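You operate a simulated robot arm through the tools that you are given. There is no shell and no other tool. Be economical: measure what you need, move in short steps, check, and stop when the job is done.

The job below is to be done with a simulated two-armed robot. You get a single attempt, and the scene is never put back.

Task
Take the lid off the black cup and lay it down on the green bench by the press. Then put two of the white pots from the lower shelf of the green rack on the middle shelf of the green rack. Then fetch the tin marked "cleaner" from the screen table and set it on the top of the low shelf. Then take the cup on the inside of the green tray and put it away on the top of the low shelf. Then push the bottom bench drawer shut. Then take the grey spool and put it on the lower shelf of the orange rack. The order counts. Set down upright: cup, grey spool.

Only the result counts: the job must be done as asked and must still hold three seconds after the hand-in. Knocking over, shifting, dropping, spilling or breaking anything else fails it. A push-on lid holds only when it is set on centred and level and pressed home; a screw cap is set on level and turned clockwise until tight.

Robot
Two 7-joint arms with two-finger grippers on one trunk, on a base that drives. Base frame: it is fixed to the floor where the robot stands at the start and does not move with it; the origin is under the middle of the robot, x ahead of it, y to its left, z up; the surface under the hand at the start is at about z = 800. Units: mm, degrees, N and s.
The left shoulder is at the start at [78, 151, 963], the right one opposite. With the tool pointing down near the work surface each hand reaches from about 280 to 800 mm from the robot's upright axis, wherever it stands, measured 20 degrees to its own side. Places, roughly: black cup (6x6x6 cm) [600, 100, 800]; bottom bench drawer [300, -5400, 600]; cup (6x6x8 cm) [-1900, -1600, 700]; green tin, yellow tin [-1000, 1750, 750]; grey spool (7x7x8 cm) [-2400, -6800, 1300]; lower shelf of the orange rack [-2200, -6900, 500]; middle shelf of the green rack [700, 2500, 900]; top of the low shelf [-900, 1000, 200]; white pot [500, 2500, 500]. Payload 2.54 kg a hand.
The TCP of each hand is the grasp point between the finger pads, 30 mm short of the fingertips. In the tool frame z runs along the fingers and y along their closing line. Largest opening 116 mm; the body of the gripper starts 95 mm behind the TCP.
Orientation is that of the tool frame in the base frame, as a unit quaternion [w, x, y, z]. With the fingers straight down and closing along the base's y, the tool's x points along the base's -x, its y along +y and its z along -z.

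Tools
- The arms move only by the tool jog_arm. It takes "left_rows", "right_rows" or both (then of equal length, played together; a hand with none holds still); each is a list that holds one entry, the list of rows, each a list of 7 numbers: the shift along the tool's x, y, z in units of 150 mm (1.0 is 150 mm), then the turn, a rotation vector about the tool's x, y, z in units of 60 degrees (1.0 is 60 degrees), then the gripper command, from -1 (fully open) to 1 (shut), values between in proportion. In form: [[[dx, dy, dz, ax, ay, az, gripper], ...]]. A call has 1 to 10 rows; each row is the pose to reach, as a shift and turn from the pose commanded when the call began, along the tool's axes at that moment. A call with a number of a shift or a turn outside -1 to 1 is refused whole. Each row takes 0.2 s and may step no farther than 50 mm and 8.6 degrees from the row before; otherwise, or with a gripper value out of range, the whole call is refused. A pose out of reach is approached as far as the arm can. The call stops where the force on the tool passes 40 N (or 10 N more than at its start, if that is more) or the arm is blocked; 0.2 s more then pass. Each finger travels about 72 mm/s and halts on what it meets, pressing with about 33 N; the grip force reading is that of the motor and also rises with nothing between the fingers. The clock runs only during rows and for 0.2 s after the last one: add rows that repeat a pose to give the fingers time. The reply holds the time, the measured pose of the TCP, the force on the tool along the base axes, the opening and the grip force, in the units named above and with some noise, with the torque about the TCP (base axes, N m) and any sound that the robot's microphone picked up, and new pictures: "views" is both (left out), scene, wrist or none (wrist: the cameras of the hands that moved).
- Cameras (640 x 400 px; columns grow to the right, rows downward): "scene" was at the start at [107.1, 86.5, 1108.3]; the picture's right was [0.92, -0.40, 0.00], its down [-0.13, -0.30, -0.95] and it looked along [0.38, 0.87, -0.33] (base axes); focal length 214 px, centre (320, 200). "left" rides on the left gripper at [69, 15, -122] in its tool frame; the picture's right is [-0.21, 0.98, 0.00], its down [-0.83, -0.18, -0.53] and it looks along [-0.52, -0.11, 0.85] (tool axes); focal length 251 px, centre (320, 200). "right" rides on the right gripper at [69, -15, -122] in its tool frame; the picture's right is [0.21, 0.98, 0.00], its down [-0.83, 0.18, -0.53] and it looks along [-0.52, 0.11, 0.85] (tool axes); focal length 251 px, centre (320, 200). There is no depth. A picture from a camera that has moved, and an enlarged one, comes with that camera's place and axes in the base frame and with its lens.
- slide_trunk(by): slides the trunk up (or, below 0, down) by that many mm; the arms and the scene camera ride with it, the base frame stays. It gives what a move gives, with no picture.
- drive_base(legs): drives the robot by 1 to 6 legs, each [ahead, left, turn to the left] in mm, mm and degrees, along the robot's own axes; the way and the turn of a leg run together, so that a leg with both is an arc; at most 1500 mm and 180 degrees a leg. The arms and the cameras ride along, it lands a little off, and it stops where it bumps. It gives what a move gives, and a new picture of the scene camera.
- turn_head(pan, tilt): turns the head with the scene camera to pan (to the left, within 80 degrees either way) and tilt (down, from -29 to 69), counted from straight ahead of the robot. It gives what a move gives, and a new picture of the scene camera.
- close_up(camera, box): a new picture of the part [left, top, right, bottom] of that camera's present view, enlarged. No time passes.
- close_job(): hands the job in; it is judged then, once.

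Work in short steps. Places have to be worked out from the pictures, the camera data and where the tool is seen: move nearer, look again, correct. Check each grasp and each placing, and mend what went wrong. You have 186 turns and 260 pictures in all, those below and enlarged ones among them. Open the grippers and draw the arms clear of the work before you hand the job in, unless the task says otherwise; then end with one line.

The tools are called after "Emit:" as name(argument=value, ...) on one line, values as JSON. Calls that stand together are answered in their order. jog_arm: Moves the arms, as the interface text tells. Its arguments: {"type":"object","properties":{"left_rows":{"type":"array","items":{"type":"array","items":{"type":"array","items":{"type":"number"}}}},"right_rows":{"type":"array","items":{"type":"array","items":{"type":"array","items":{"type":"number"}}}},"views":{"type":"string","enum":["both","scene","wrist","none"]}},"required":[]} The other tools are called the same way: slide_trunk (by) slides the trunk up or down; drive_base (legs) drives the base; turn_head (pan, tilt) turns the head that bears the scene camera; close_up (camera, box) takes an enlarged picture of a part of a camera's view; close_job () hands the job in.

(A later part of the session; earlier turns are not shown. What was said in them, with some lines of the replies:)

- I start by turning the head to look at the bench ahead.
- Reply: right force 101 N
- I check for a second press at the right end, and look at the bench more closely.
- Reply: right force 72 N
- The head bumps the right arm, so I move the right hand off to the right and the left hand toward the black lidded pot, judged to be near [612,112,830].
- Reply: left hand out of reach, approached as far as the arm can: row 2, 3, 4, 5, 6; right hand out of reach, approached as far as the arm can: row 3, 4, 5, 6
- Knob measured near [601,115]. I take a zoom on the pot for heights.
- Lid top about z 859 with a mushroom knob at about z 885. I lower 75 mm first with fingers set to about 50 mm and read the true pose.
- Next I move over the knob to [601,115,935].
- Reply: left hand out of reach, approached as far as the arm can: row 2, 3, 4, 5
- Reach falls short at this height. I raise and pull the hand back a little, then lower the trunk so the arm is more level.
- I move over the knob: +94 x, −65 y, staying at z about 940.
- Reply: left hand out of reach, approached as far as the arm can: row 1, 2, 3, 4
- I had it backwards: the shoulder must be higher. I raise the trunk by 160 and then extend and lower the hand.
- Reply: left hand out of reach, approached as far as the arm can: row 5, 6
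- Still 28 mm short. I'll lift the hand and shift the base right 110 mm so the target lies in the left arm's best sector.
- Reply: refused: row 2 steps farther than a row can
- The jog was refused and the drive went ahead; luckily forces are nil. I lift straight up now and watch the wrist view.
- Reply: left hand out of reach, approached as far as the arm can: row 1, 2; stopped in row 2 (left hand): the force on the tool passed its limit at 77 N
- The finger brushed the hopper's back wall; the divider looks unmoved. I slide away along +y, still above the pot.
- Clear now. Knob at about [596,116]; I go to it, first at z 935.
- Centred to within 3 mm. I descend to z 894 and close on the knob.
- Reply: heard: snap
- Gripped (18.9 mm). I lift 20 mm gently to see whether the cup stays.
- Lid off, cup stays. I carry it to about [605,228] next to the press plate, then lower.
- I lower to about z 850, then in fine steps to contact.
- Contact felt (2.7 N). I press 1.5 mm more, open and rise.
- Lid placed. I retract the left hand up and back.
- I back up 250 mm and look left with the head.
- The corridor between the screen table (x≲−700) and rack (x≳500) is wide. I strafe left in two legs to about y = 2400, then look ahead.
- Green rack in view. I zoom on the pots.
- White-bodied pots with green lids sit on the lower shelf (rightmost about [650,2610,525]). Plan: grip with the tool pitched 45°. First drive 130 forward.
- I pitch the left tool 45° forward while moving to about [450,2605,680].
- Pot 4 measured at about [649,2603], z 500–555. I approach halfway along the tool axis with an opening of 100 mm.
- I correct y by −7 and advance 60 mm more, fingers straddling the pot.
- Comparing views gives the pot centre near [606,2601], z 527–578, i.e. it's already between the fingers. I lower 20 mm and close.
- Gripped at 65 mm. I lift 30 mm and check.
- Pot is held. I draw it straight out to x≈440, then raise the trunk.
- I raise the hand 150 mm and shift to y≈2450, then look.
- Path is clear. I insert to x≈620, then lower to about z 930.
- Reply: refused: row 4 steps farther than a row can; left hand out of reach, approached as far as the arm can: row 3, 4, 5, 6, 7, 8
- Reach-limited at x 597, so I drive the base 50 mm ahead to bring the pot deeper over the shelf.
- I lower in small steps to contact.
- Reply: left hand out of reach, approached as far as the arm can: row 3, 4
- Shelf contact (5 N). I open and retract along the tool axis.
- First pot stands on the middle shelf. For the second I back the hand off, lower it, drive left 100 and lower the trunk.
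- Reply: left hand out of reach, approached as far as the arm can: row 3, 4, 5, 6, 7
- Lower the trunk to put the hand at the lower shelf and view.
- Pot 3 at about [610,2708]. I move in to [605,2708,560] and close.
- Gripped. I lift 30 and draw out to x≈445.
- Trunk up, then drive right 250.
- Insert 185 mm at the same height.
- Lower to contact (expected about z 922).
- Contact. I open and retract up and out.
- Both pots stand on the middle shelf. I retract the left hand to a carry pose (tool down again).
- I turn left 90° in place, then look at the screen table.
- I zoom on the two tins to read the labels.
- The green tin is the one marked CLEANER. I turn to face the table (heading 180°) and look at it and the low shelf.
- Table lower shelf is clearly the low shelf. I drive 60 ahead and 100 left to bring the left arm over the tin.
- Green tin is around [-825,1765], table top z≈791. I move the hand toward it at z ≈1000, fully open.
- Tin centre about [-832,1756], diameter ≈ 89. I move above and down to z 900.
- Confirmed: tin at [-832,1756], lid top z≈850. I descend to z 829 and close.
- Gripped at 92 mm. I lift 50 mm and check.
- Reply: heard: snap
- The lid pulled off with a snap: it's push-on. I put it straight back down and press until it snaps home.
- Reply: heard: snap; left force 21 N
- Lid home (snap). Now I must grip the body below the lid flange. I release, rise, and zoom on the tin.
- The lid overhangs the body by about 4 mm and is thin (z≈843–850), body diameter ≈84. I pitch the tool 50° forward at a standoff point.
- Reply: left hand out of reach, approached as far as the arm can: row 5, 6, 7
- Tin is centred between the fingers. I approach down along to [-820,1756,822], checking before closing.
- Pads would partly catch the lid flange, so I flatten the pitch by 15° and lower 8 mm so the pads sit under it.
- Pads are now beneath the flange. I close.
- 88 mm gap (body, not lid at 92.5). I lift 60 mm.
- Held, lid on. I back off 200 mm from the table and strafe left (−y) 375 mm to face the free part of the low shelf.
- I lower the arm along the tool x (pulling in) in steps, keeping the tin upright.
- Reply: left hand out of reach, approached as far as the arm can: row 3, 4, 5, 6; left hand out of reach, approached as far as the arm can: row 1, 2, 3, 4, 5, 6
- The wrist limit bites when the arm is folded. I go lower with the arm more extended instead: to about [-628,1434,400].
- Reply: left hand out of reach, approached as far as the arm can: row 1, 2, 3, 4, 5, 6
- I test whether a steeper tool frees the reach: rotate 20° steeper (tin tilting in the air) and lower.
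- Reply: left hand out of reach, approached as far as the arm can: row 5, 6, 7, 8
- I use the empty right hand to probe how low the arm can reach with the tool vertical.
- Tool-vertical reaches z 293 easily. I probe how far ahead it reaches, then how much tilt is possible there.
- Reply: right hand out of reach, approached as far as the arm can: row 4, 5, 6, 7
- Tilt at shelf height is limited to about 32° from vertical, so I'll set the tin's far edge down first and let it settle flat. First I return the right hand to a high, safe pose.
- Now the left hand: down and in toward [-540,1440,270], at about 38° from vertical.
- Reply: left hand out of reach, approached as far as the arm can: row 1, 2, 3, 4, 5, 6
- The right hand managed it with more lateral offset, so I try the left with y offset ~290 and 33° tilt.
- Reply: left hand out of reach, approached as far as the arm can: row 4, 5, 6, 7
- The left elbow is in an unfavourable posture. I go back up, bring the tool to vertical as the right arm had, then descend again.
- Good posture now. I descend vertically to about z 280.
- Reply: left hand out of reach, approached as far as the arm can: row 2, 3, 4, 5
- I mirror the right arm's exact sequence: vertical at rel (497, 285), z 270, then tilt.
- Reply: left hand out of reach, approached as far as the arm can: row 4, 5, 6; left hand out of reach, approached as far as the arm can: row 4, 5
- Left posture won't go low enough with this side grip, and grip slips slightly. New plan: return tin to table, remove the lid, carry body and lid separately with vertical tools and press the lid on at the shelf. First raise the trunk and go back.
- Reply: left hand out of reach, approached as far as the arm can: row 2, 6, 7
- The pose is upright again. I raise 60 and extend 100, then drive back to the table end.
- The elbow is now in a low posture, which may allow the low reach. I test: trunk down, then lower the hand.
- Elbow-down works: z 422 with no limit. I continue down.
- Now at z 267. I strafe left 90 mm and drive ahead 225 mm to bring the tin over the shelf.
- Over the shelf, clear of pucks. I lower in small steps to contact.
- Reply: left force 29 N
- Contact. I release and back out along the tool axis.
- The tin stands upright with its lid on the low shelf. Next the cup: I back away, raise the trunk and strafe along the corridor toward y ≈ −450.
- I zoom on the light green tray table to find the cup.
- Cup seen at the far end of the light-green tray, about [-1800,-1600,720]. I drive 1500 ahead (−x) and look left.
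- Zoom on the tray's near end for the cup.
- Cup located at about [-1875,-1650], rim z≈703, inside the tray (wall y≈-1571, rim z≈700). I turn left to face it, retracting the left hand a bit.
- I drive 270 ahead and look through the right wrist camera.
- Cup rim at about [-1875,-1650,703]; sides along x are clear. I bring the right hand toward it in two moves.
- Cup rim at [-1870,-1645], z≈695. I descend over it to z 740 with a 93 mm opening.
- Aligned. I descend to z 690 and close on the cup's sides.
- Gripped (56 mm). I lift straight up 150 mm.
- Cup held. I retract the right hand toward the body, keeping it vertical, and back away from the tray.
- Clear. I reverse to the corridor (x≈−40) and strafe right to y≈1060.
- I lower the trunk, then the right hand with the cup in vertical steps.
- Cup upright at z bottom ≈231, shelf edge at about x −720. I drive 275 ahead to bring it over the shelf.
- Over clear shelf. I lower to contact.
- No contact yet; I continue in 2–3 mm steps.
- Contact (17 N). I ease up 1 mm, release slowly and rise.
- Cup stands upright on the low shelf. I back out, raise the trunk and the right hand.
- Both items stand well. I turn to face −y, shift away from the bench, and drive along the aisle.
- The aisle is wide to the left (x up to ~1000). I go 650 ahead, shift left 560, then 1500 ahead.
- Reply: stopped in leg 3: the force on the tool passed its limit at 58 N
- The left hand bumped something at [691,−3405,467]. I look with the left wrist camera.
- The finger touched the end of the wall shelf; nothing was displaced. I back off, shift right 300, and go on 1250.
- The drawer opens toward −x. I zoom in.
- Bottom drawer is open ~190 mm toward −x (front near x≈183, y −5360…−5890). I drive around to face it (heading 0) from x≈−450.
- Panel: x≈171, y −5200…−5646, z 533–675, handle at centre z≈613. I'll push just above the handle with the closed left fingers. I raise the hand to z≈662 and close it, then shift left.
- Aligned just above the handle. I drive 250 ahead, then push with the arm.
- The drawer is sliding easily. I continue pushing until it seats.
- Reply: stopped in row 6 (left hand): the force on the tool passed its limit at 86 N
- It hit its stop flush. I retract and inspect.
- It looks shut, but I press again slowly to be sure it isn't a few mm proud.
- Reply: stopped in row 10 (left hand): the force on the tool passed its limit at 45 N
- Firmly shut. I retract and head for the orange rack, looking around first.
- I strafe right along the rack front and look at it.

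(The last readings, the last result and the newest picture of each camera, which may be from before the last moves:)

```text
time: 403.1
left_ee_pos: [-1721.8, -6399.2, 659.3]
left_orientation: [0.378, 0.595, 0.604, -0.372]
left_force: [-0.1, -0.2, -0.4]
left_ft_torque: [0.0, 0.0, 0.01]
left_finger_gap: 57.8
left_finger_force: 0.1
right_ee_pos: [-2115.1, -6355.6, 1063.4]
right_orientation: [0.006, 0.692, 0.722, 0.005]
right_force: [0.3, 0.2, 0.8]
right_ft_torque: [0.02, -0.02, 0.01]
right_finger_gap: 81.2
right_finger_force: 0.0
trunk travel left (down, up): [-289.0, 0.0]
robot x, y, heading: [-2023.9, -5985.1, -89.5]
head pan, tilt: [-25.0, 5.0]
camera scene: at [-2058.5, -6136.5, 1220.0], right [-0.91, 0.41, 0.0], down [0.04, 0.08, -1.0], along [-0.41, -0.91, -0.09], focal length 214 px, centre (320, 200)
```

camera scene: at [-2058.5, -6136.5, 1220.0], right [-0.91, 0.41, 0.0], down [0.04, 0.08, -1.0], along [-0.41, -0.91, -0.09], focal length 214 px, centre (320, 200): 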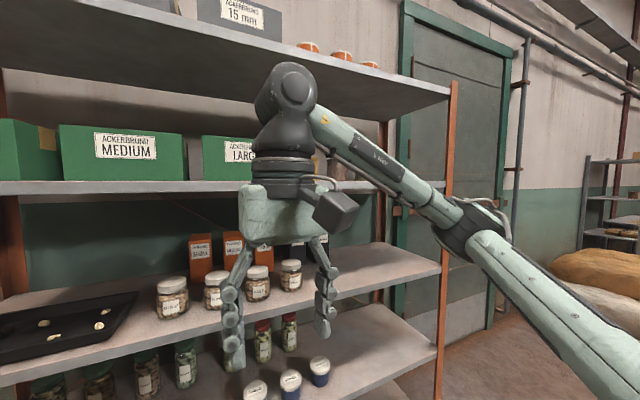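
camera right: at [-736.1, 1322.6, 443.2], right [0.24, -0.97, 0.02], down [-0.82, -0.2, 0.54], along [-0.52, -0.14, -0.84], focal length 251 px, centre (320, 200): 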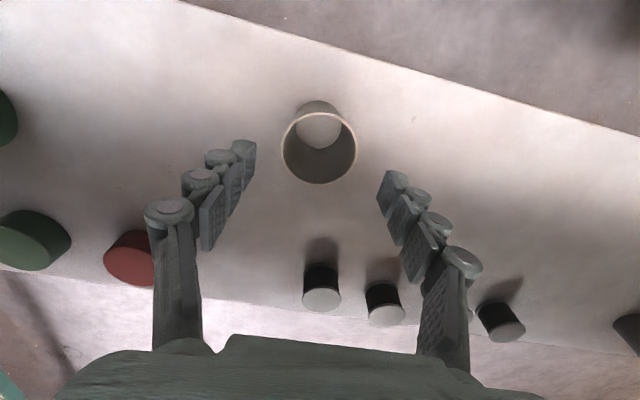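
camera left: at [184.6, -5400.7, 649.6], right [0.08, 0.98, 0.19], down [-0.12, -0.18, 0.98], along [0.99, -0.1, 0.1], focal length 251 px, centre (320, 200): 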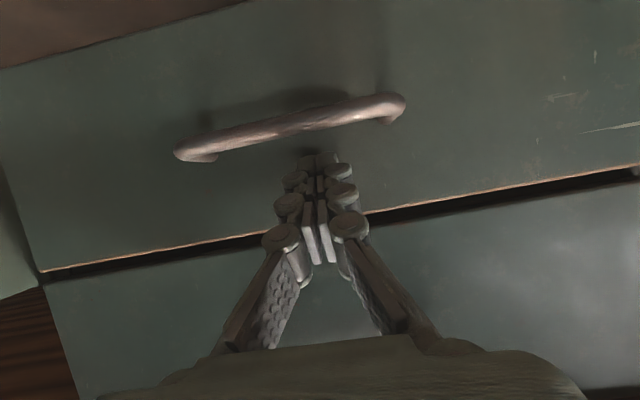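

The right arm hides the spool. I lower the right hand 280 mm and look again.

Emit:
jog_arm(right_rows=[[[0.1, 0, 0.3, 0, 0, 0, -0.4], [0.2, 0, 0.6, 0, 0, 0, -0.4], [0.2, 0, 0.9, 0, 0, 0, -0.4], [0.2, 0, 1, 0, 0, 0, -0.4]]], views="none")

Emit:
jog_arm(right_rows=[[[0, 0, 0.3, 0, 0, 0, -0.4], [0, 0, 0.6, 0, 0, 0, -0.4], [0, 0, 0.9, 0, 0, 0, -0.4], [0, 0, 0.9, 0, 0, 0, -0.4]]], views="scene")

```text
time: 404.1
left_ee_pos: [-1723.1, -6397.9, 659.9]
left_orientation: [0.378, 0.595, 0.605, -0.371]
left_force: [-0.2, 0.1, 0.0]
left_ft_torque: [0.03, -0.01, 0.0]
left_finger_gap: 58.1
left_finger_force: 0.1
right_ee_pos: [-2112.7, -6324.3, 914.3]
right_orientation: [0.006, 0.692, 0.722, 0.006]
right_force: [0.3, 0.3, 0.4]
right_ft_torque: [0.0, -0.01, -0.03]
right_finger_gap: 81.4
right_finger_force: 0.1
trunk travel left (down, up): [-289.0, 0.0]
robot x, y, heading: [-2024.5, -5984.1, -89.6]
head pan, tilt: [-25.0, 5.0]
```

```text
time: 405.1
left_ee_pos: [-1722.6, -6398.6, 660.2]
left_orientation: [0.378, 0.595, 0.605, -0.371]
left_force: [0.8, 0.5, 0.1]
left_ft_torque: [-0.02, 0.02, -0.01]
left_finger_gap: 58.0
left_finger_force: 0.0
right_ee_pos: [-2111.5, -6324.3, 778.5]
right_orientation: [0.006, 0.691, 0.723, 0.005]
right_force: [0.2, 0.3, 0.3]
right_ft_torque: [-0.02, 0.02, -0.02]
right_finger_gap: 81.4
right_finger_force: 0.1
trunk travel left (down, up): [-289.0, 0.0]
robot x, y, heading: [-2021.6, -5981.7, -89.5]
head pan, tilt: [-25.0, 5.0]
camera scene: at [-2058.5, -6136.5, 1220.1], right [-0.91, 0.41, 0.0], down [0.04, 0.08, -1.0], along [-0.41, -0.91, -0.09], focal length 214 px, centre (320, 200)
```

scene: 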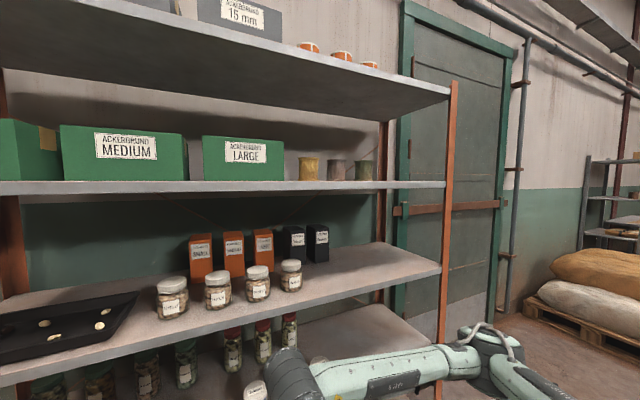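

Three spools stand on the green-bin shelf: yellow, grey, green. I zoom.

Emit:
close_up(camera="scene", box=[280, 140, 408, 220])

```text
5.00 times, centred on (344, 180) of scene
camera zoom: at [-2058.5, -6136.5, 1220.1], right [-0.91, 0.41, 0.0], down [0.04, 0.08, -1.0], along [-0.41, -0.91, -0.09], focal length 1072 px, centre (200, 300)
```

zoom: 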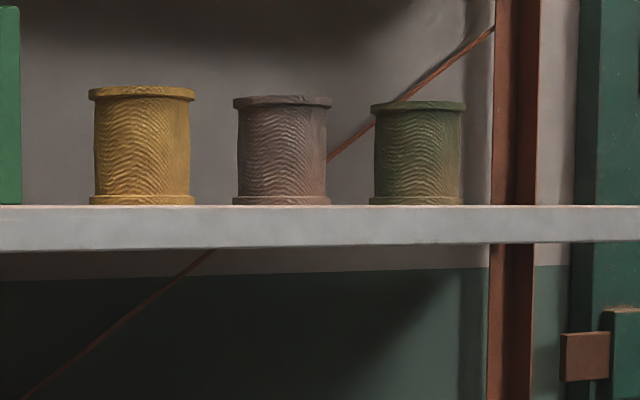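

Grey spool centre ≈ [−2431,−6818], z 1219–1299, neighbours 100 mm either side. I'll use the left arm (25° below horizontal). First I drive right 650, then raise the left hand.

Emit:
drive_base(legs=[[0, -650, 0]])

Emit:
jog_arm(left_rows=[[[-0.25, 0, -0.115, 0, 0, 0, 0], [-0.5, 0, -0.23, 0, 0, 0, 0], [-0.75, 0, -0.35, 0, 0, 0, -0.5], [-0.907, 0, -0.421, 0, 0, 0, -0.5]]], views="none")

Emit:
jog_arm(left_rows=[[[-0.25, 0, -0.115, 0, 0, 0, -0.5], [-0.5, 0, -0.23, 0, 0, 0, -0.5], [-0.75, 0, -0.35, 0, 0, 0, -0.5], [-0.907, 0, -0.421, 0, 0, 0, -0.5]]], views="none")

Emit:
jog_arm(left_rows=[[[-0.25, 0, -0.115, 0, 0, 0, -0.5], [-0.5, 0, -0.23, 0, 0, 0, -0.5], [-0.75, 0, -0.35, 0, 0, 0, -0.5], [-0.907, 0, -0.421, 0, 0, 0, -0.5]]], views="none")

Emit:
jog_arm(left_rows=[[[-0.25, 0, -0.115, 0, 0, 0, -0.5], [-0.5, 0, -0.23, 0, 0, 0, -0.5], [-0.75, 0, -0.35, 0, 0, 0, -0.5], [-0.907, 0, -0.421, 0, 0, 0, -0.5]]], views="both")

```text
time: 411.9
left_ee_pos: [-2375.3, -6405.6, 660.5]
left_orientation: [0.378, 0.595, 0.604, -0.372]
left_force: [-0.6, -0.8, -1.0]
left_ft_torque: [0.02, 0.02, -0.01]
left_finger_gap: 58.2
left_finger_force: 0.1
right_ee_pos: [-2764.8, -6331.5, 779.8]
right_orientation: [0.006, 0.691, 0.722, 0.005]
right_force: [0.8, 0.0, -0.6]
right_ft_torque: [-0.01, 0.03, 0.01]
right_finger_gap: 81.2
right_finger_force: 0.1
trunk travel left (down, up): [-289.0, 0.0]
robot x, y, heading: [-2675.9, -5992.1, -89.5]
head pan, tilt: [-25.0, 5.0]
camera scene: at [-2711.4, -6142.8, 1220.1], right [-0.91, 0.41, 0.0], down [0.04, 0.08, -1.0], along [-0.41, -0.91, -0.09], focal length 214 px, centre (320, 200)
```

scene: 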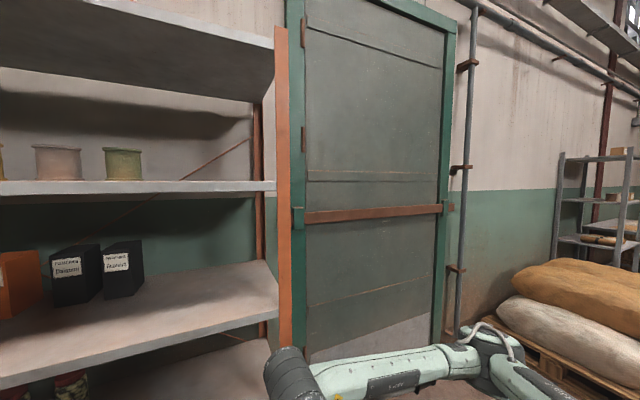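

```text
time: 412.9
left_ee_pos: [-2356.5, -6436.1, 777.4]
left_orientation: [0.377, 0.595, 0.605, -0.372]
left_force: [0.6, -0.3, 0.0]
left_ft_torque: [0.0, 0.0, -0.04]
left_finger_gap: 87.3
left_finger_force: 0.0
left hand out of reach, approached as far as the arm can: row 3, 4
right_ee_pos: [-2765.0, -6331.5, 779.6]
right_orientation: [0.005, 0.691, 0.723, 0.006]
right_force: [0.7, 0.0, 0.6]
right_ft_torque: [-0.01, -0.02, 0.02]
right_finger_gap: 81.4
right_finger_force: 0.2
trunk travel left (down, up): [-289.0, 0.0]
robot x, y, heading: [-2675.3, -5990.7, -89.2]
head pan, tilt: [-25.0, 5.0]
```

```text
time: 413.9
left_ee_pos: [-2319.4, -6489.3, 915.3]
left_orientation: [0.376, 0.596, 0.604, -0.372]
left_force: [-0.3, 0.1, -0.8]
left_ft_torque: [0.03, 0.02, 0.0]
left_finger_gap: 86.9
left_finger_force: 0.0
left hand out of reach, approached as far as the arm can: row 1, 2, 3, 4
right_ee_pos: [-2765.4, -6331.0, 779.5]
right_orientation: [0.005, 0.691, 0.723, 0.006]
right_force: [-1.1, -0.2, 0.7]
right_ft_torque: [-0.01, 0.01, 0.02]
right_finger_gap: 81.4
right_finger_force: 0.1
trunk travel left (down, up): [-289.0, 0.0]
robot x, y, heading: [-2672.2, -5992.3, -89.6]
head pan, tilt: [-25.0, 5.0]
```

```text
time: 414.9
left_ee_pos: [-2320.8, -6490.8, 1065.3]
left_orientation: [0.378, 0.595, 0.605, -0.371]
left_force: [-0.2, -0.2, -0.6]
left_ft_torque: [-0.03, 0.01, 0.02]
left_finger_gap: 87.0
left_finger_force: 0.0
right_ee_pos: [-2764.3, -6330.5, 779.3]
right_orientation: [0.004, 0.691, 0.723, 0.005]
right_force: [-0.4, 1.0, 0.5]
right_ft_torque: [0.03, 0.02, -0.02]
right_finger_gap: 81.3
right_finger_force: 0.1
trunk travel left (down, up): [-289.0, 0.0]
robot x, y, heading: [-2674.9, -5991.0, -89.6]
head pan, tilt: [-25.0, 5.0]
```

```text
time: 415.9
left_ee_pos: [-2319.2, -6496.7, 1215.0]
left_orientation: [0.377, 0.596, 0.605, -0.371]
left_force: [0.6, -0.2, 0.7]
left_ft_torque: [-0.02, -0.02, -0.01]
left_finger_gap: 87.2
left_finger_force: 0.0
right_ee_pos: [-2765.0, -6331.9, 779.8]
right_orientation: [0.006, 0.691, 0.722, 0.006]
right_force: [-0.1, 1.2, -0.1]
right_ft_torque: [0.04, -0.01, 0.04]
right_finger_gap: 81.1
right_finger_force: 0.2
trunk travel left (down, up): [-289.0, 0.0]
robot x, y, heading: [-2675.5, -5993.3, -89.4]
head pan, tilt: [-25.0, 5.0]
camera scene: at [-2711.4, -6143.0, 1220.0], right [-0.91, 0.41, 0.0], down [0.04, 0.08, -1.0], along [-0.41, -0.91, -0.09], focal length 214 px, centre (320, 200)
camera left: at [-2308.1, -6355.6, 1207.1], right [0.98, -0.08, 0.19], down [-0.18, 0.11, 0.98], along [-0.1, -0.99, 0.1], focal length 251 px, centre (320, 200)
```

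scene: 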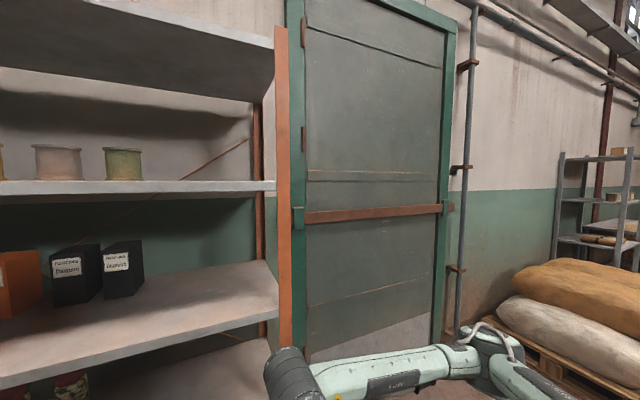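
left: 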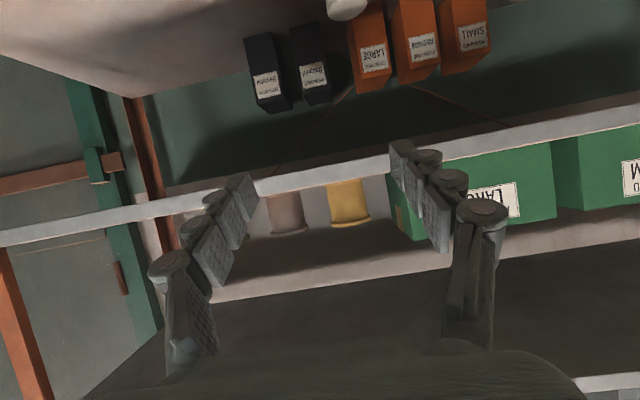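

Triangulation puts the grey spool at [−2407,−6770], z 1218–1298. I align x, set z≈1257, then drive 160 ahead.

Emit:
jog_arm(left_rows=[[[-0.1, -0.2, -0.05, 0, 0, 0, -0.4], [-0.2, -0.4, -0.1, 0, 0, 0, -0.4], [-0.254, -0.587, -0.118, 0, 0, 0, -0.4], [-0.254, -0.587, -0.118, 0, 0, 0, -0.4]]], views="none")

Emit:
drive_base(legs=[[160, 0, 0]])

Emit:
close_up(camera="left", box=[0, 0, 640, 400])

```text
time: 416.9
left_ee_pos: [-2408.2, -6497.1, 1257.7]
left_orientation: [0.377, 0.595, 0.605, -0.371]
left_force: [0.4, 0.7, -0.6]
left_ft_torque: [-0.02, 0.01, 0.01]
left_finger_gap: 81.3
left_finger_force: 0.1
right_ee_pos: [-2764.7, -6330.2, 779.2]
right_orientation: [0.006, 0.692, 0.722, 0.006]
right_force: [-0.6, -0.2, -0.3]
right_ft_torque: [0.02, -0.01, 0.01]
right_finger_gap: 81.2
right_finger_force: 0.0
trunk travel left (down, up): [-289.0, 0.0]
robot x, y, heading: [-2674.1, -5994.3, -89.5]
head pan, tilt: [-25.0, 5.0]
```

```text
time: 418.3
left_ee_pos: [-2406.3, -6657.6, 1256.7]
left_orientation: [0.377, 0.596, 0.604, -0.371]
left_force: [0.5, -0.1, -0.1]
left_ft_torque: [0.01, 0.0, -0.01]
left_finger_gap: 81.2
left_finger_force: 0.0
right_ee_pos: [-2765.0, -6491.1, 779.4]
right_orientation: [0.006, 0.691, 0.723, 0.006]
right_force: [0.5, -0.1, -0.1]
right_ft_torque: [-0.04, 0.02, -0.03]
right_finger_gap: 81.1
right_finger_force: 0.0
trunk travel left (down, up): [-289.0, 0.0]
robot x, y, heading: [-2672.8, -6153.9, -89.4]
head pan, tilt: [-25.0, 5.0]
camera scene: at [-2709.9, -6303.1, 1219.9], right [-0.91, 0.41, 0.0], down [0.04, 0.08, -1.0], along [-0.41, -0.91, -0.09], focal length 214 px, centre (320, 200)
```

scene: 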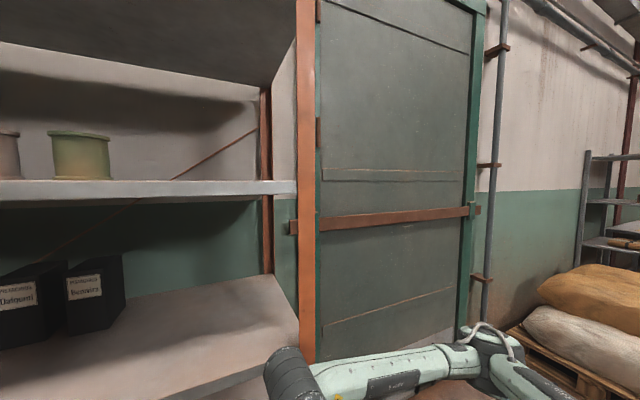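

```text
1.00 times, centred on (320, 200) of left (not enlarged: the box is as wide or as high as the picture)
camera zoom: at [-2395.5, -6517.3, 1248.6], right [0.98, -0.08, 0.19], down [-0.18, 0.11, 0.98], along [-0.1, -0.99, 0.1], focal length 251 px, centre (320, 200)
```

zoom: 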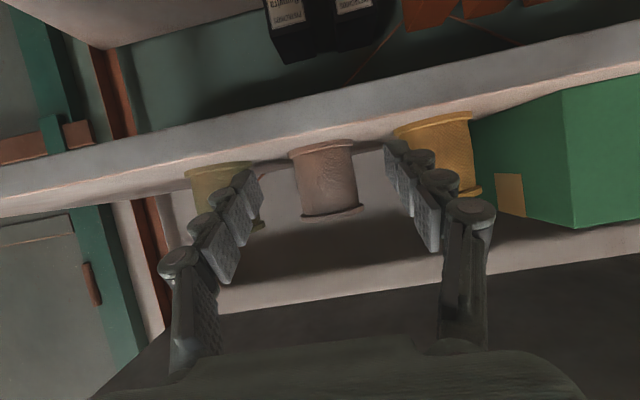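

Aligned within 4 mm. I advance 97 mm horizontally with an 88 mm opening.

Emit:
jog_arm(left_rows=[[[-0.07, -0.027, 0.15, 0, 0, 0, -0.52], [-0.14, -0.027, 0.3, 0, 0, 0, -0.52], [-0.21, -0.027, 0.45, 0, 0, 0, -0.52], [-0.272, -0.027, 0.587, 0, 0, 0, -0.52], [-0.272, -0.027, 0.587, 0, 0, 0, -0.52]]], views="wrist")

```text
time: 419.5
left_ee_pos: [-2408.2, -6754.1, 1255.3]
left_orientation: [0.378, 0.595, 0.604, -0.372]
left_force: [0.6, -0.6, -0.4]
left_ft_torque: [0.0, -0.03, 0.01]
left_finger_gap: 88.2
left_finger_force: 0.0
right_ee_pos: [-2763.9, -6491.2, 779.0]
right_orientation: [0.005, 0.691, 0.723, 0.006]
right_force: [0.2, 0.4, -0.2]
right_ft_torque: [-0.05, 0.0, -0.02]
right_finger_gap: 81.2
right_finger_force: 0.0
trunk travel left (down, up): [-289.0, 0.0]
robot x, y, heading: [-2675.5, -6149.3, -89.5]
head pan, tilt: [-25.0, 5.0]
camera left: at [-2397.4, -6614.2, 1246.8], right [0.98, -0.08, 0.19], down [-0.18, 0.11, 0.98], along [-0.1, -0.99, 0.1], focal length 251 px, centre (320, 200)
```

left: 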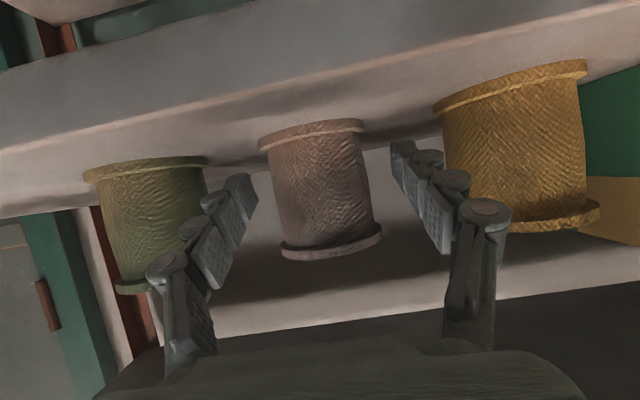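

Spool centred, ~20 mm beyond TCP. I advance 12 mm and close.

Emit:
jog_arm(left_rows=[[[-0.033, 0, 0.073, 0, 0, 0, -0.52], [-0.033, 0, 0.073, 0, 0, 0, -0.3], [-0.033, 0, 0.073, 0, 0, 0, 0], [-0.033, 0, 0.073, 0, 0, 0, 0.3], [-0.033, 0, 0.073, 0, 0, 0, 0.3]]], views="wrist")

```text
time: 420.7
left_ee_pos: [-2408.2, -6765.7, 1254.7]
left_orientation: [0.378, 0.595, 0.604, -0.371]
left_force: [-0.2, -0.1, 0.6]
left_ft_torque: [-0.03, 0.05, -0.01]
left_finger_gap: 63.9
left_finger_force: 32.9
right_ee_pos: [-2764.5, -6490.4, 779.5]
right_orientation: [0.006, 0.691, 0.723, 0.006]
right_force: [0.0, -0.3, 0.4]
right_ft_torque: [-0.01, 0.02, -0.01]
right_finger_gap: 80.9
right_finger_force: 0.0
trunk travel left (down, up): [-289.0, 0.0]
robot x, y, heading: [-2677.7, -6150.5, -89.5]
head pan, tilt: [-25.0, 5.0]
camera left: at [-2397.6, -6625.7, 1246.7], right [0.98, -0.08, 0.19], down [-0.18, 0.11, 0.98], along [-0.1, -0.99, 0.1], focal length 251 px, centre (320, 200)
```

left: 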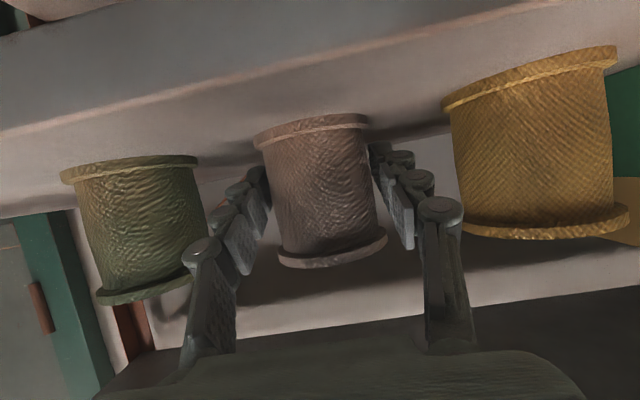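

Gripped on the core (63.9 mm). I lift 30 mm, then back the robot straight out 250 mm.

Emit:
jog_arm(left_rows=[[[-0.06, 0, -0.028, 0, 0, 0, 0.3], [-0.12, 0, -0.056, 0, 0, 0, 0.3], [-0.181, 0, -0.084, 0, 0, 0, 0.3], [-0.181, 0, -0.084, 0, 0, 0, 0.3]]], views="wrist")

Emit:
drive_base(legs=[[-300, 0, 0]])

```text
time: 421.7
left_ee_pos: [-2408.7, -6766.2, 1284.6]
left_orientation: [0.377, 0.596, 0.604, -0.371]
left_force: [0.5, 1.0, -1.4]
left_ft_torque: [0.03, 0.0, 0.0]
left_finger_gap: 63.8
left_finger_force: 32.5
right_ee_pos: [-2764.5, -6491.8, 780.0]
right_orientation: [0.006, 0.691, 0.723, 0.005]
right_force: [0.6, 0.5, 0.3]
right_ft_torque: [0.02, 0.0, 0.03]
right_finger_gap: 81.3
right_finger_force: 0.0
trunk travel left (down, up): [-289.0, 0.0]
robot x, y, heading: [-2673.8, -6151.8, -89.4]
head pan, tilt: [-25.0, 5.0]
camera left: at [-2397.6, -6626.1, 1276.9], right [0.98, -0.08, 0.19], down [-0.18, 0.11, 0.98], along [-0.1, -0.99, 0.1], focal length 251 px, centre (320, 200)
```

left: 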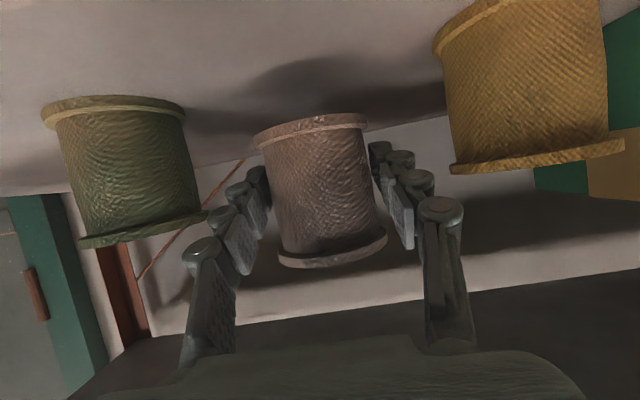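

```text
time: 423.7
left_ee_pos: [-2409.8, -6469.0, 1285.0]
left_orientation: [0.379, 0.594, 0.605, -0.371]
left_force: [0.5, -0.6, -0.6]
left_ft_torque: [-0.01, 0.0, 0.02]
left_finger_gap: 64.1
left_finger_force: 33.2
right_ee_pos: [-2767.0, -6195.1, 780.2]
right_orientation: [0.005, 0.691, 0.723, 0.004]
right_force: [0.1, 0.1, -0.6]
right_ft_torque: [-0.01, -0.01, 0.01]
right_finger_gap: 81.2
right_finger_force: 0.0
trunk travel left (down, up): [-289.0, 0.0]
robot x, y, heading: [-2676.1, -5854.7, -89.3]
head pan, tilt: [-25.0, 5.0]
camera scene: at [-2712.5, -6006.5, 1220.1], right [-0.91, 0.41, 0.0], down [0.04, 0.08, -1.0], along [-0.41, -0.91, -0.09], focal length 214 px, centre (320, 200)
```

scene: 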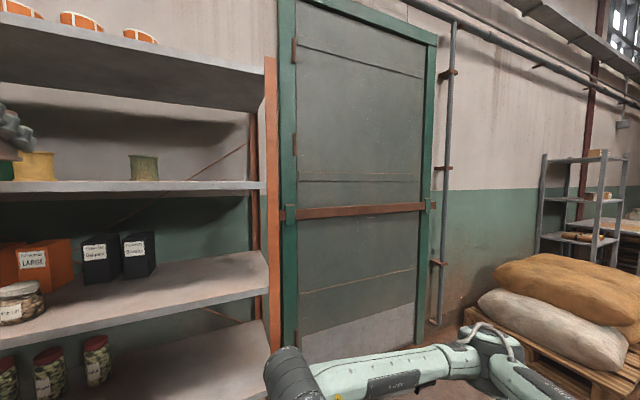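

Spool out. I look at the lower shelf for a free spot.

Emit:
turn_head(pan=10, tilt=40)

```text
time: 424.7
left_ee_pos: [-2410.5, -6470.2, 1285.3]
left_orientation: [0.377, 0.595, 0.604, -0.371]
left_force: [1.1, 0.1, -1.5]
left_ft_torque: [0.01, -0.03, 0.0]
left_finger_gap: 64.1
left_finger_force: 32.9
right_ee_pos: [-2766.1, -6195.6, 779.4]
right_orientation: [0.005, 0.691, 0.723, 0.006]
right_force: [0.2, -0.5, 0.3]
right_ft_torque: [-0.02, 0.02, -0.01]
right_finger_gap: 81.4
right_finger_force: 0.1
trunk travel left (down, up): [-289.0, 0.0]
robot x, y, heading: [-2676.0, -5856.8, -89.1]
head pan, tilt: [10.0, 40.0]
camera scene: at [-2659.0, -6006.9, 1164.3], right [-0.98, -0.18, 0.0], down [-0.12, 0.63, -0.77], along [0.14, -0.75, -0.64], focal length 214 px, centre (320, 200)
```

scene: 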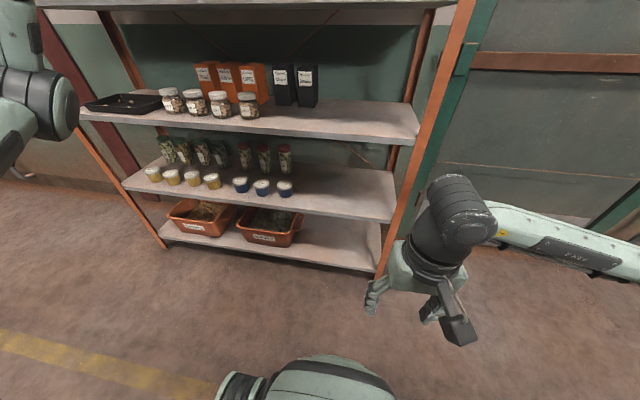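

The right part of the lower shelf (x −2400…−2850) is free. I lower the trunk, shift right 150, and lower the arm.

Emit:
slide_trunk(by=-289)

Emit:
drive_base(legs=[[0, -150, 0]])

Emit:
jog_arm(left_rows=[[[0.25, 0, 0.115, 0, 0, 0, 0.3], [0.5, 0, 0.23, 0, 0, 0, 0.3], [0.75, 0, 0.35, 0, 0, 0, 0.3], [0.907, 0, 0.421, 0, 0, 0, 0.3]]], views="none")

Emit:
jog_arm(left_rows=[[[0.25, 0, 0.115, 0, 0, 0, 0.3], [0.5, 0, 0.23, 0, 0, 0, 0.3], [0.75, 0, 0.35, 0, 0, 0, 0.3], [0.907, 0, 0.421, 0, 0, 0, 0.3]]], views="none")

Emit:
jog_arm(left_rows=[[[0.25, 0, 0.115, 0, 0, 0, 0.3], [0.5, 0, 0.23, 0, 0, 0, 0.3], [0.62, 0, 0.288, 0, 0, 0, 0.3], [0.62, 0, 0.288, 0, 0, 0, 0.3]]], views="both")

```text
time: 427.6
left_ee_pos: [-2410.9, -6470.0, 994.9]
left_orientation: [0.378, 0.595, 0.605, -0.371]
left_force: [0.4, -0.2, -1.7]
left_ft_torque: [0.03, -0.03, 0.01]
left_finger_gap: 63.9
left_finger_force: 33.3
right_ee_pos: [-2766.5, -6196.3, 490.3]
right_orientation: [0.006, 0.691, 0.723, 0.005]
right_force: [-1.2, 0.1, 0.2]
right_ft_torque: [0.0, -0.01, -0.02]
right_finger_gap: 81.0
right_finger_force: 0.1
trunk travel left (down, up): [0.0, 289.0]
robot x, y, heading: [-2673.5, -5855.3, -89.1]
head pan, tilt: [10.0, 40.0]
```

```text
time: 429.7
left_ee_pos: [-2560.1, -6473.3, 995.1]
left_orientation: [0.378, 0.594, 0.606, -0.37]
left_force: [-1.1, 0.2, -1.6]
left_ft_torque: [0.02, 0.01, -0.01]
left_finger_gap: 64.1
left_finger_force: 33.0
right_ee_pos: [-2916.1, -6196.7, 490.6]
right_orientation: [0.006, 0.69, 0.724, 0.006]
right_force: [0.1, 0.1, 0.0]
right_ft_torque: [0.03, -0.01, 0.01]
right_finger_gap: 81.1
right_finger_force: 0.0
trunk travel left (down, up): [0.0, 289.0]
robot x, y, heading: [-2826.8, -5856.5, -89.2]
head pan, tilt: [10.0, 40.0]
camera scene: at [-2809.1, -6008.6, 875.3], right [-0.98, -0.19, 0.0], down [-0.12, 0.63, -0.77], along [0.14, -0.75, -0.64], focal length 214 px, centre (320, 200)
```

scene: 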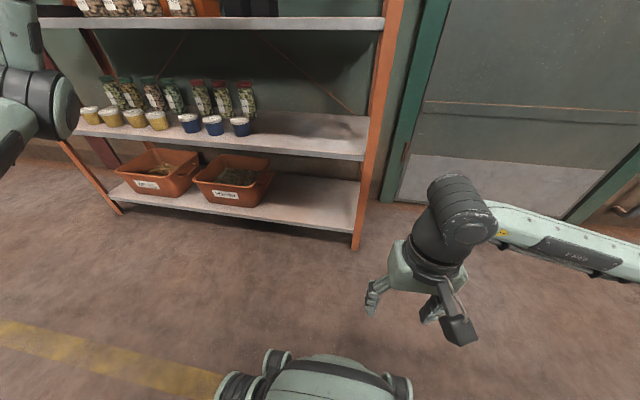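

```text
time: 430.7
left_ee_pos: [-2560.1, -6467.8, 845.5]
left_orientation: [0.378, 0.594, 0.605, -0.371]
left_force: [-0.2, 0.1, -1.8]
left_ft_torque: [0.03, 0.02, 0.0]
left_finger_gap: 63.9
left_finger_force: 32.9
right_ee_pos: [-2915.9, -6197.5, 490.1]
right_orientation: [0.005, 0.69, 0.724, 0.005]
right_force: [-0.2, 0.3, 0.5]
right_ft_torque: [-0.02, 0.0, -0.01]
right_finger_gap: 81.2
right_finger_force: 0.0
trunk travel left (down, up): [0.0, 289.0]
robot x, y, heading: [-2827.0, -5857.1, -89.4]
head pan, tilt: [10.0, 40.0]
```

```text
time: 431.7
left_ee_pos: [-2559.8, -6465.3, 695.3]
left_orientation: [0.379, 0.594, 0.605, -0.371]
left_force: [-0.4, -0.2, -0.9]
left_ft_torque: [0.01, -0.02, 0.0]
left_finger_gap: 64.0
left_finger_force: 33.5
right_ee_pos: [-2915.9, -6197.6, 489.5]
right_orientation: [0.005, 0.691, 0.723, 0.006]
right_force: [-0.6, -0.3, -0.7]
right_ft_torque: [-0.01, 0.02, 0.04]
right_finger_gap: 81.3
right_finger_force: 0.0
trunk travel left (down, up): [0.0, 289.0]
robot x, y, heading: [-2826.6, -5856.3, -89.3]
head pan, tilt: [10.0, 40.0]
```

```text
time: 432.7
left_ee_pos: [-2560.7, -6464.2, 593.2]
left_orientation: [0.378, 0.594, 0.606, -0.37]
left_force: [-0.3, 0.1, -0.9]
left_ft_torque: [0.05, 0.0, -0.02]
left_finger_gap: 64.1
left_finger_force: 33.3
right_ee_pos: [-2914.7, -6196.2, 491.3]
right_orientation: [0.006, 0.69, 0.724, 0.006]
right_force: [1.3, 0.2, -0.4]
right_ft_torque: [0.04, -0.02, 0.0]
right_finger_gap: 81.3
right_finger_force: 0.1
trunk travel left (down, up): [0.0, 289.0]
robot x, y, heading: [-2829.9, -5857.3, -89.3]
head pan, tilt: [10.0, 40.0]
camera scene: at [-2809.1, -6008.6, 875.3], right [-0.98, -0.19, 0.0], down [-0.12, 0.63, -0.77], along [0.14, -0.75, -0.64], focal length 214 px, centre (320, 200)
camera left: at [-2548.3, -6323.3, 585.8], right [0.98, -0.08, 0.19], down [-0.18, 0.11, 0.98], along [-0.1, -0.99, 0.1], focal length 251 px, centre (320, 200)
```

scene: 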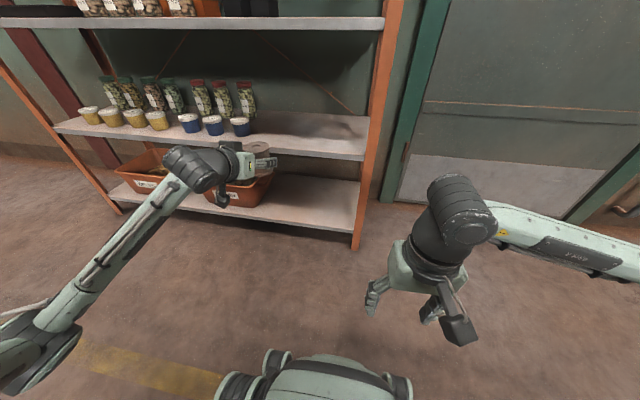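
left: 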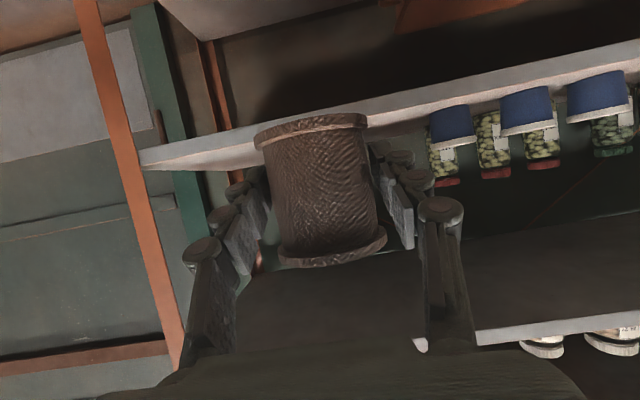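

Shelf top ≈ z 500, spot clear around x −2560. I drive 325 ahead to bring the spool over it.

Emit:
drive_base(legs=[[325, 0, 0]])

Emit:
close_up(camera="left", box=[0, 0, 640, 400])

```text
time: 434.9
left_ee_pos: [-2554.7, -6789.6, 593.4]
left_orientation: [0.378, 0.595, 0.605, -0.371]
left_force: [-0.2, 0.3, -1.9]
left_ft_torque: [0.02, -0.01, -0.01]
left_finger_gap: 63.9
left_finger_force: 32.7
right_ee_pos: [-2911.9, -6523.3, 489.7]
right_orientation: [0.006, 0.691, 0.723, 0.006]
right_force: [-0.5, 0.4, -0.5]
right_ft_torque: [0.03, 0.03, -0.01]
right_finger_gap: 80.9
right_finger_force: 0.1
trunk travel left (down, up): [0.0, 289.0]
robot x, y, heading: [-2823.5, -6183.3, -89.1]
head pan, tilt: [10.0, 40.0]
camera scene: at [-2805.4, -6334.0, 875.3], right [-0.98, -0.18, 0.0], down [-0.12, 0.63, -0.77], along [0.14, -0.75, -0.64], focal length 214 px, centre (320, 200)
```

scene: 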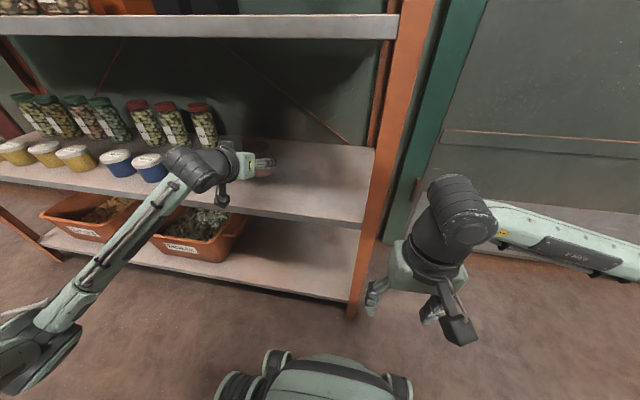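

```text
1.00 times, centred on (320, 200) of left (not enlarged: the box is as wide or as high as the picture)
camera zoom: at [-2544.8, -6648.8, 586.1], right [0.98, -0.08, 0.19], down [-0.18, 0.11, 0.98], along [-0.1, -0.99, 0.1], focal length 251 px, centre (320, 200)
```

zoom: 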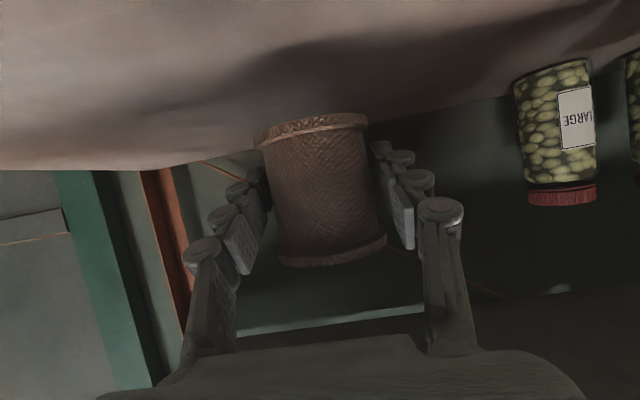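

Clear. I lower to contact in decreasing steps.

Emit:
jog_arm(left_rows=[[[0.12, 0, 0.056, 0, 0, 0, 0.3], [0.24, 0, 0.112, 0, 0, 0, 0.3], [0.29, 0, 0.135, 0, 0, 0, 0.3], [0.315, 0, 0.147, 0, 0, 0, 0.3], [0.335, 0, 0.156, 0, 0, 0, 0.3]]], views="none")

```text
time: 436.0
left_ee_pos: [-2555.3, -6789.4, 554.2]
left_orientation: [0.388, 0.589, 0.598, -0.38]
left_force: [-1.0, 0.6, 12.6]
left_ft_torque: [0.3, 0.0, -0.01]
left_finger_gap: 64.1
left_finger_force: 32.3
right_ee_pos: [-2912.5, -6522.8, 491.3]
right_orientation: [0.007, 0.691, 0.723, 0.007]
right_force: [0.3, 0.0, 0.7]
right_ft_torque: [0.0, 0.0, 0.01]
right_finger_gap: 81.2
right_finger_force: 0.1
trunk travel left (down, up): [0.0, 289.0]
robot x, y, heading: [-2820.0, -6188.1, -89.3]
head pan, tilt: [10.0, 40.0]
stopped in row 5 (left hand): the force on the tool passed its limit at 42 N (the readings are from after the stop); the commanded pose is now the measured one
```

Contact at z 554. I release and check.

Emit:
jog_arm(left_rows=[[[-0.006, 0, -0.003, 0, 0, 0, 0.2], [-0.006, 0, -0.003, 0, 0, 0, 0], [-0.006, 0, -0.003, 0, 0, 0, -0.3], [-0.006, 0, -0.003, 0, 0, 0, -0.6], [-0.006, 0, -0.003, 0, 0, 0, -0.7]]], views="wrist")

```text
time: 437.2
left_ee_pos: [-2556.1, -6789.3, 551.3]
left_orientation: [0.385, 0.591, 0.601, -0.377]
left_force: [0.0, -0.5, 0.0]
left_ft_torque: [-0.01, 0.02, -0.01]
left_finger_gap: 98.7
left_finger_force: 0.1
right_ee_pos: [-2912.3, -6522.7, 490.3]
right_orientation: [0.005, 0.691, 0.723, 0.006]
right_force: [0.3, 0.1, -1.0]
right_ft_torque: [-0.01, 0.04, 0.0]
right_finger_gap: 81.4
right_finger_force: 0.1
trunk travel left (down, up): [0.0, 289.0]
robot x, y, heading: [-2826.5, -6183.1, -89.4]
head pan, tilt: [10.0, 40.0]
camera left: at [-2544.3, -6649.3, 540.0], right [0.98, -0.07, 0.2], down [-0.19, 0.14, 0.97], along [-0.1, -0.99, 0.12], focal length 251 px, centre (320, 200)
```

left: 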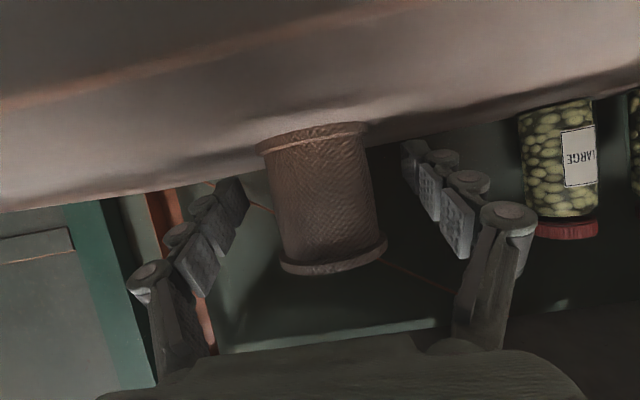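

The spool stands upright and free. I back straight out and check.

Emit:
drive_base(legs=[[-330, 0, 0]])

Emit:
close_up(camera="left", box=[120, 40, 520, 290])

```text
time: 439.4
left_ee_pos: [-2558.4, -6460.2, 551.8]
left_orientation: [0.384, 0.592, 0.6, -0.378]
left_force: [1.2, 0.8, -0.2]
left_ft_torque: [-0.01, -0.01, -0.06]
left_finger_gap: 98.5
left_finger_force: 0.0
right_ee_pos: [-2916.5, -6193.2, 490.3]
right_orientation: [0.005, 0.69, 0.723, 0.005]
right_force: [0.6, 0.5, 0.4]
right_ft_torque: [0.0, 0.01, -0.03]
right_finger_gap: 81.1
right_finger_force: 0.0
trunk travel left (down, up): [0.0, 289.0]
robot x, y, heading: [-2828.2, -5852.4, -89.2]
head pan, tilt: [10.0, 40.0]
camera scene: at [-2809.3, -6003.6, 875.3], right [-0.98, -0.19, 0.0], down [-0.12, 0.63, -0.77], along [0.14, -0.75, -0.64], focal length 214 px, centre (320, 200)
```

scene: 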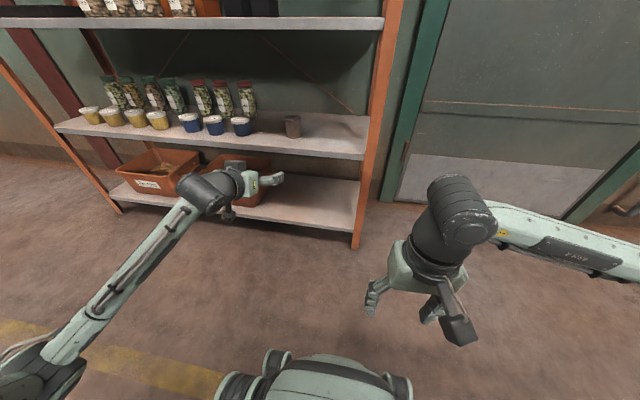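

```text
1.60 times, centred on (320, 165) of left
camera zoom: at [-2548.1, -6319.1, 540.1], right [0.98, -0.07, 0.2], down [-0.19, 0.14, 0.97], along [-0.1, -0.99, 0.12], focal length 402 px, centre (320, 256)
```

zoom: 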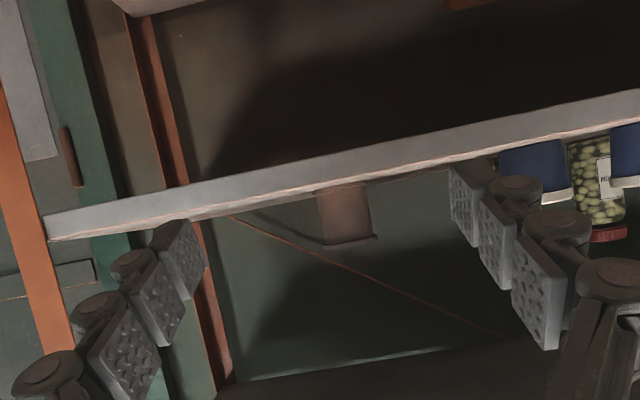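

The spool stands on the lower shelf. I open both grippers fully, well clear, and hand in.

Emit:
jog_arm(left_rows=[[[0, 0, 0, 0, 0, 0, -1], [0, 0, 0, 0, 0, 0, -1]]], right_rows=[[[0, 0, 0, 0, 0, 0, -1], [0, 0, 0, 0, 0, 0, -1]]], views="none")

Emit:
close_job()

```text
time: 440.0
left_ee_pos: [-2560.2, -6459.5, 551.3]
left_orientation: [0.384, 0.591, 0.6, -0.377]
left_force: [-0.5, -1.3, 0.1]
left_ft_torque: [0.0, 0.01, -0.03]
left_finger_gap: 116.0
left_finger_force: 0.1
right_ee_pos: [-2916.6, -6192.0, 490.8]
right_orientation: [0.005, 0.69, 0.724, 0.006]
right_force: [0.1, -0.7, 0.1]
right_ft_torque: [0.04, 0.0, 0.01]
right_finger_gap: 115.9
right_finger_force: 0.2
trunk travel left (down, up): [0.0, 289.0]
robot x, y, heading: [-2823.4, -5852.6, -89.2]
head pan, tilt: [10.0, 40.0]
```

```text
The job is handed in.
```

All six steps were done in the order given and the job is handed in; on the way a finger hit the divider's hopper (77 N) and the wall-shelf end (58 N), and the "cleaner" tin's lid came off once and was pressed back on, but the pictures show nothing else moved.
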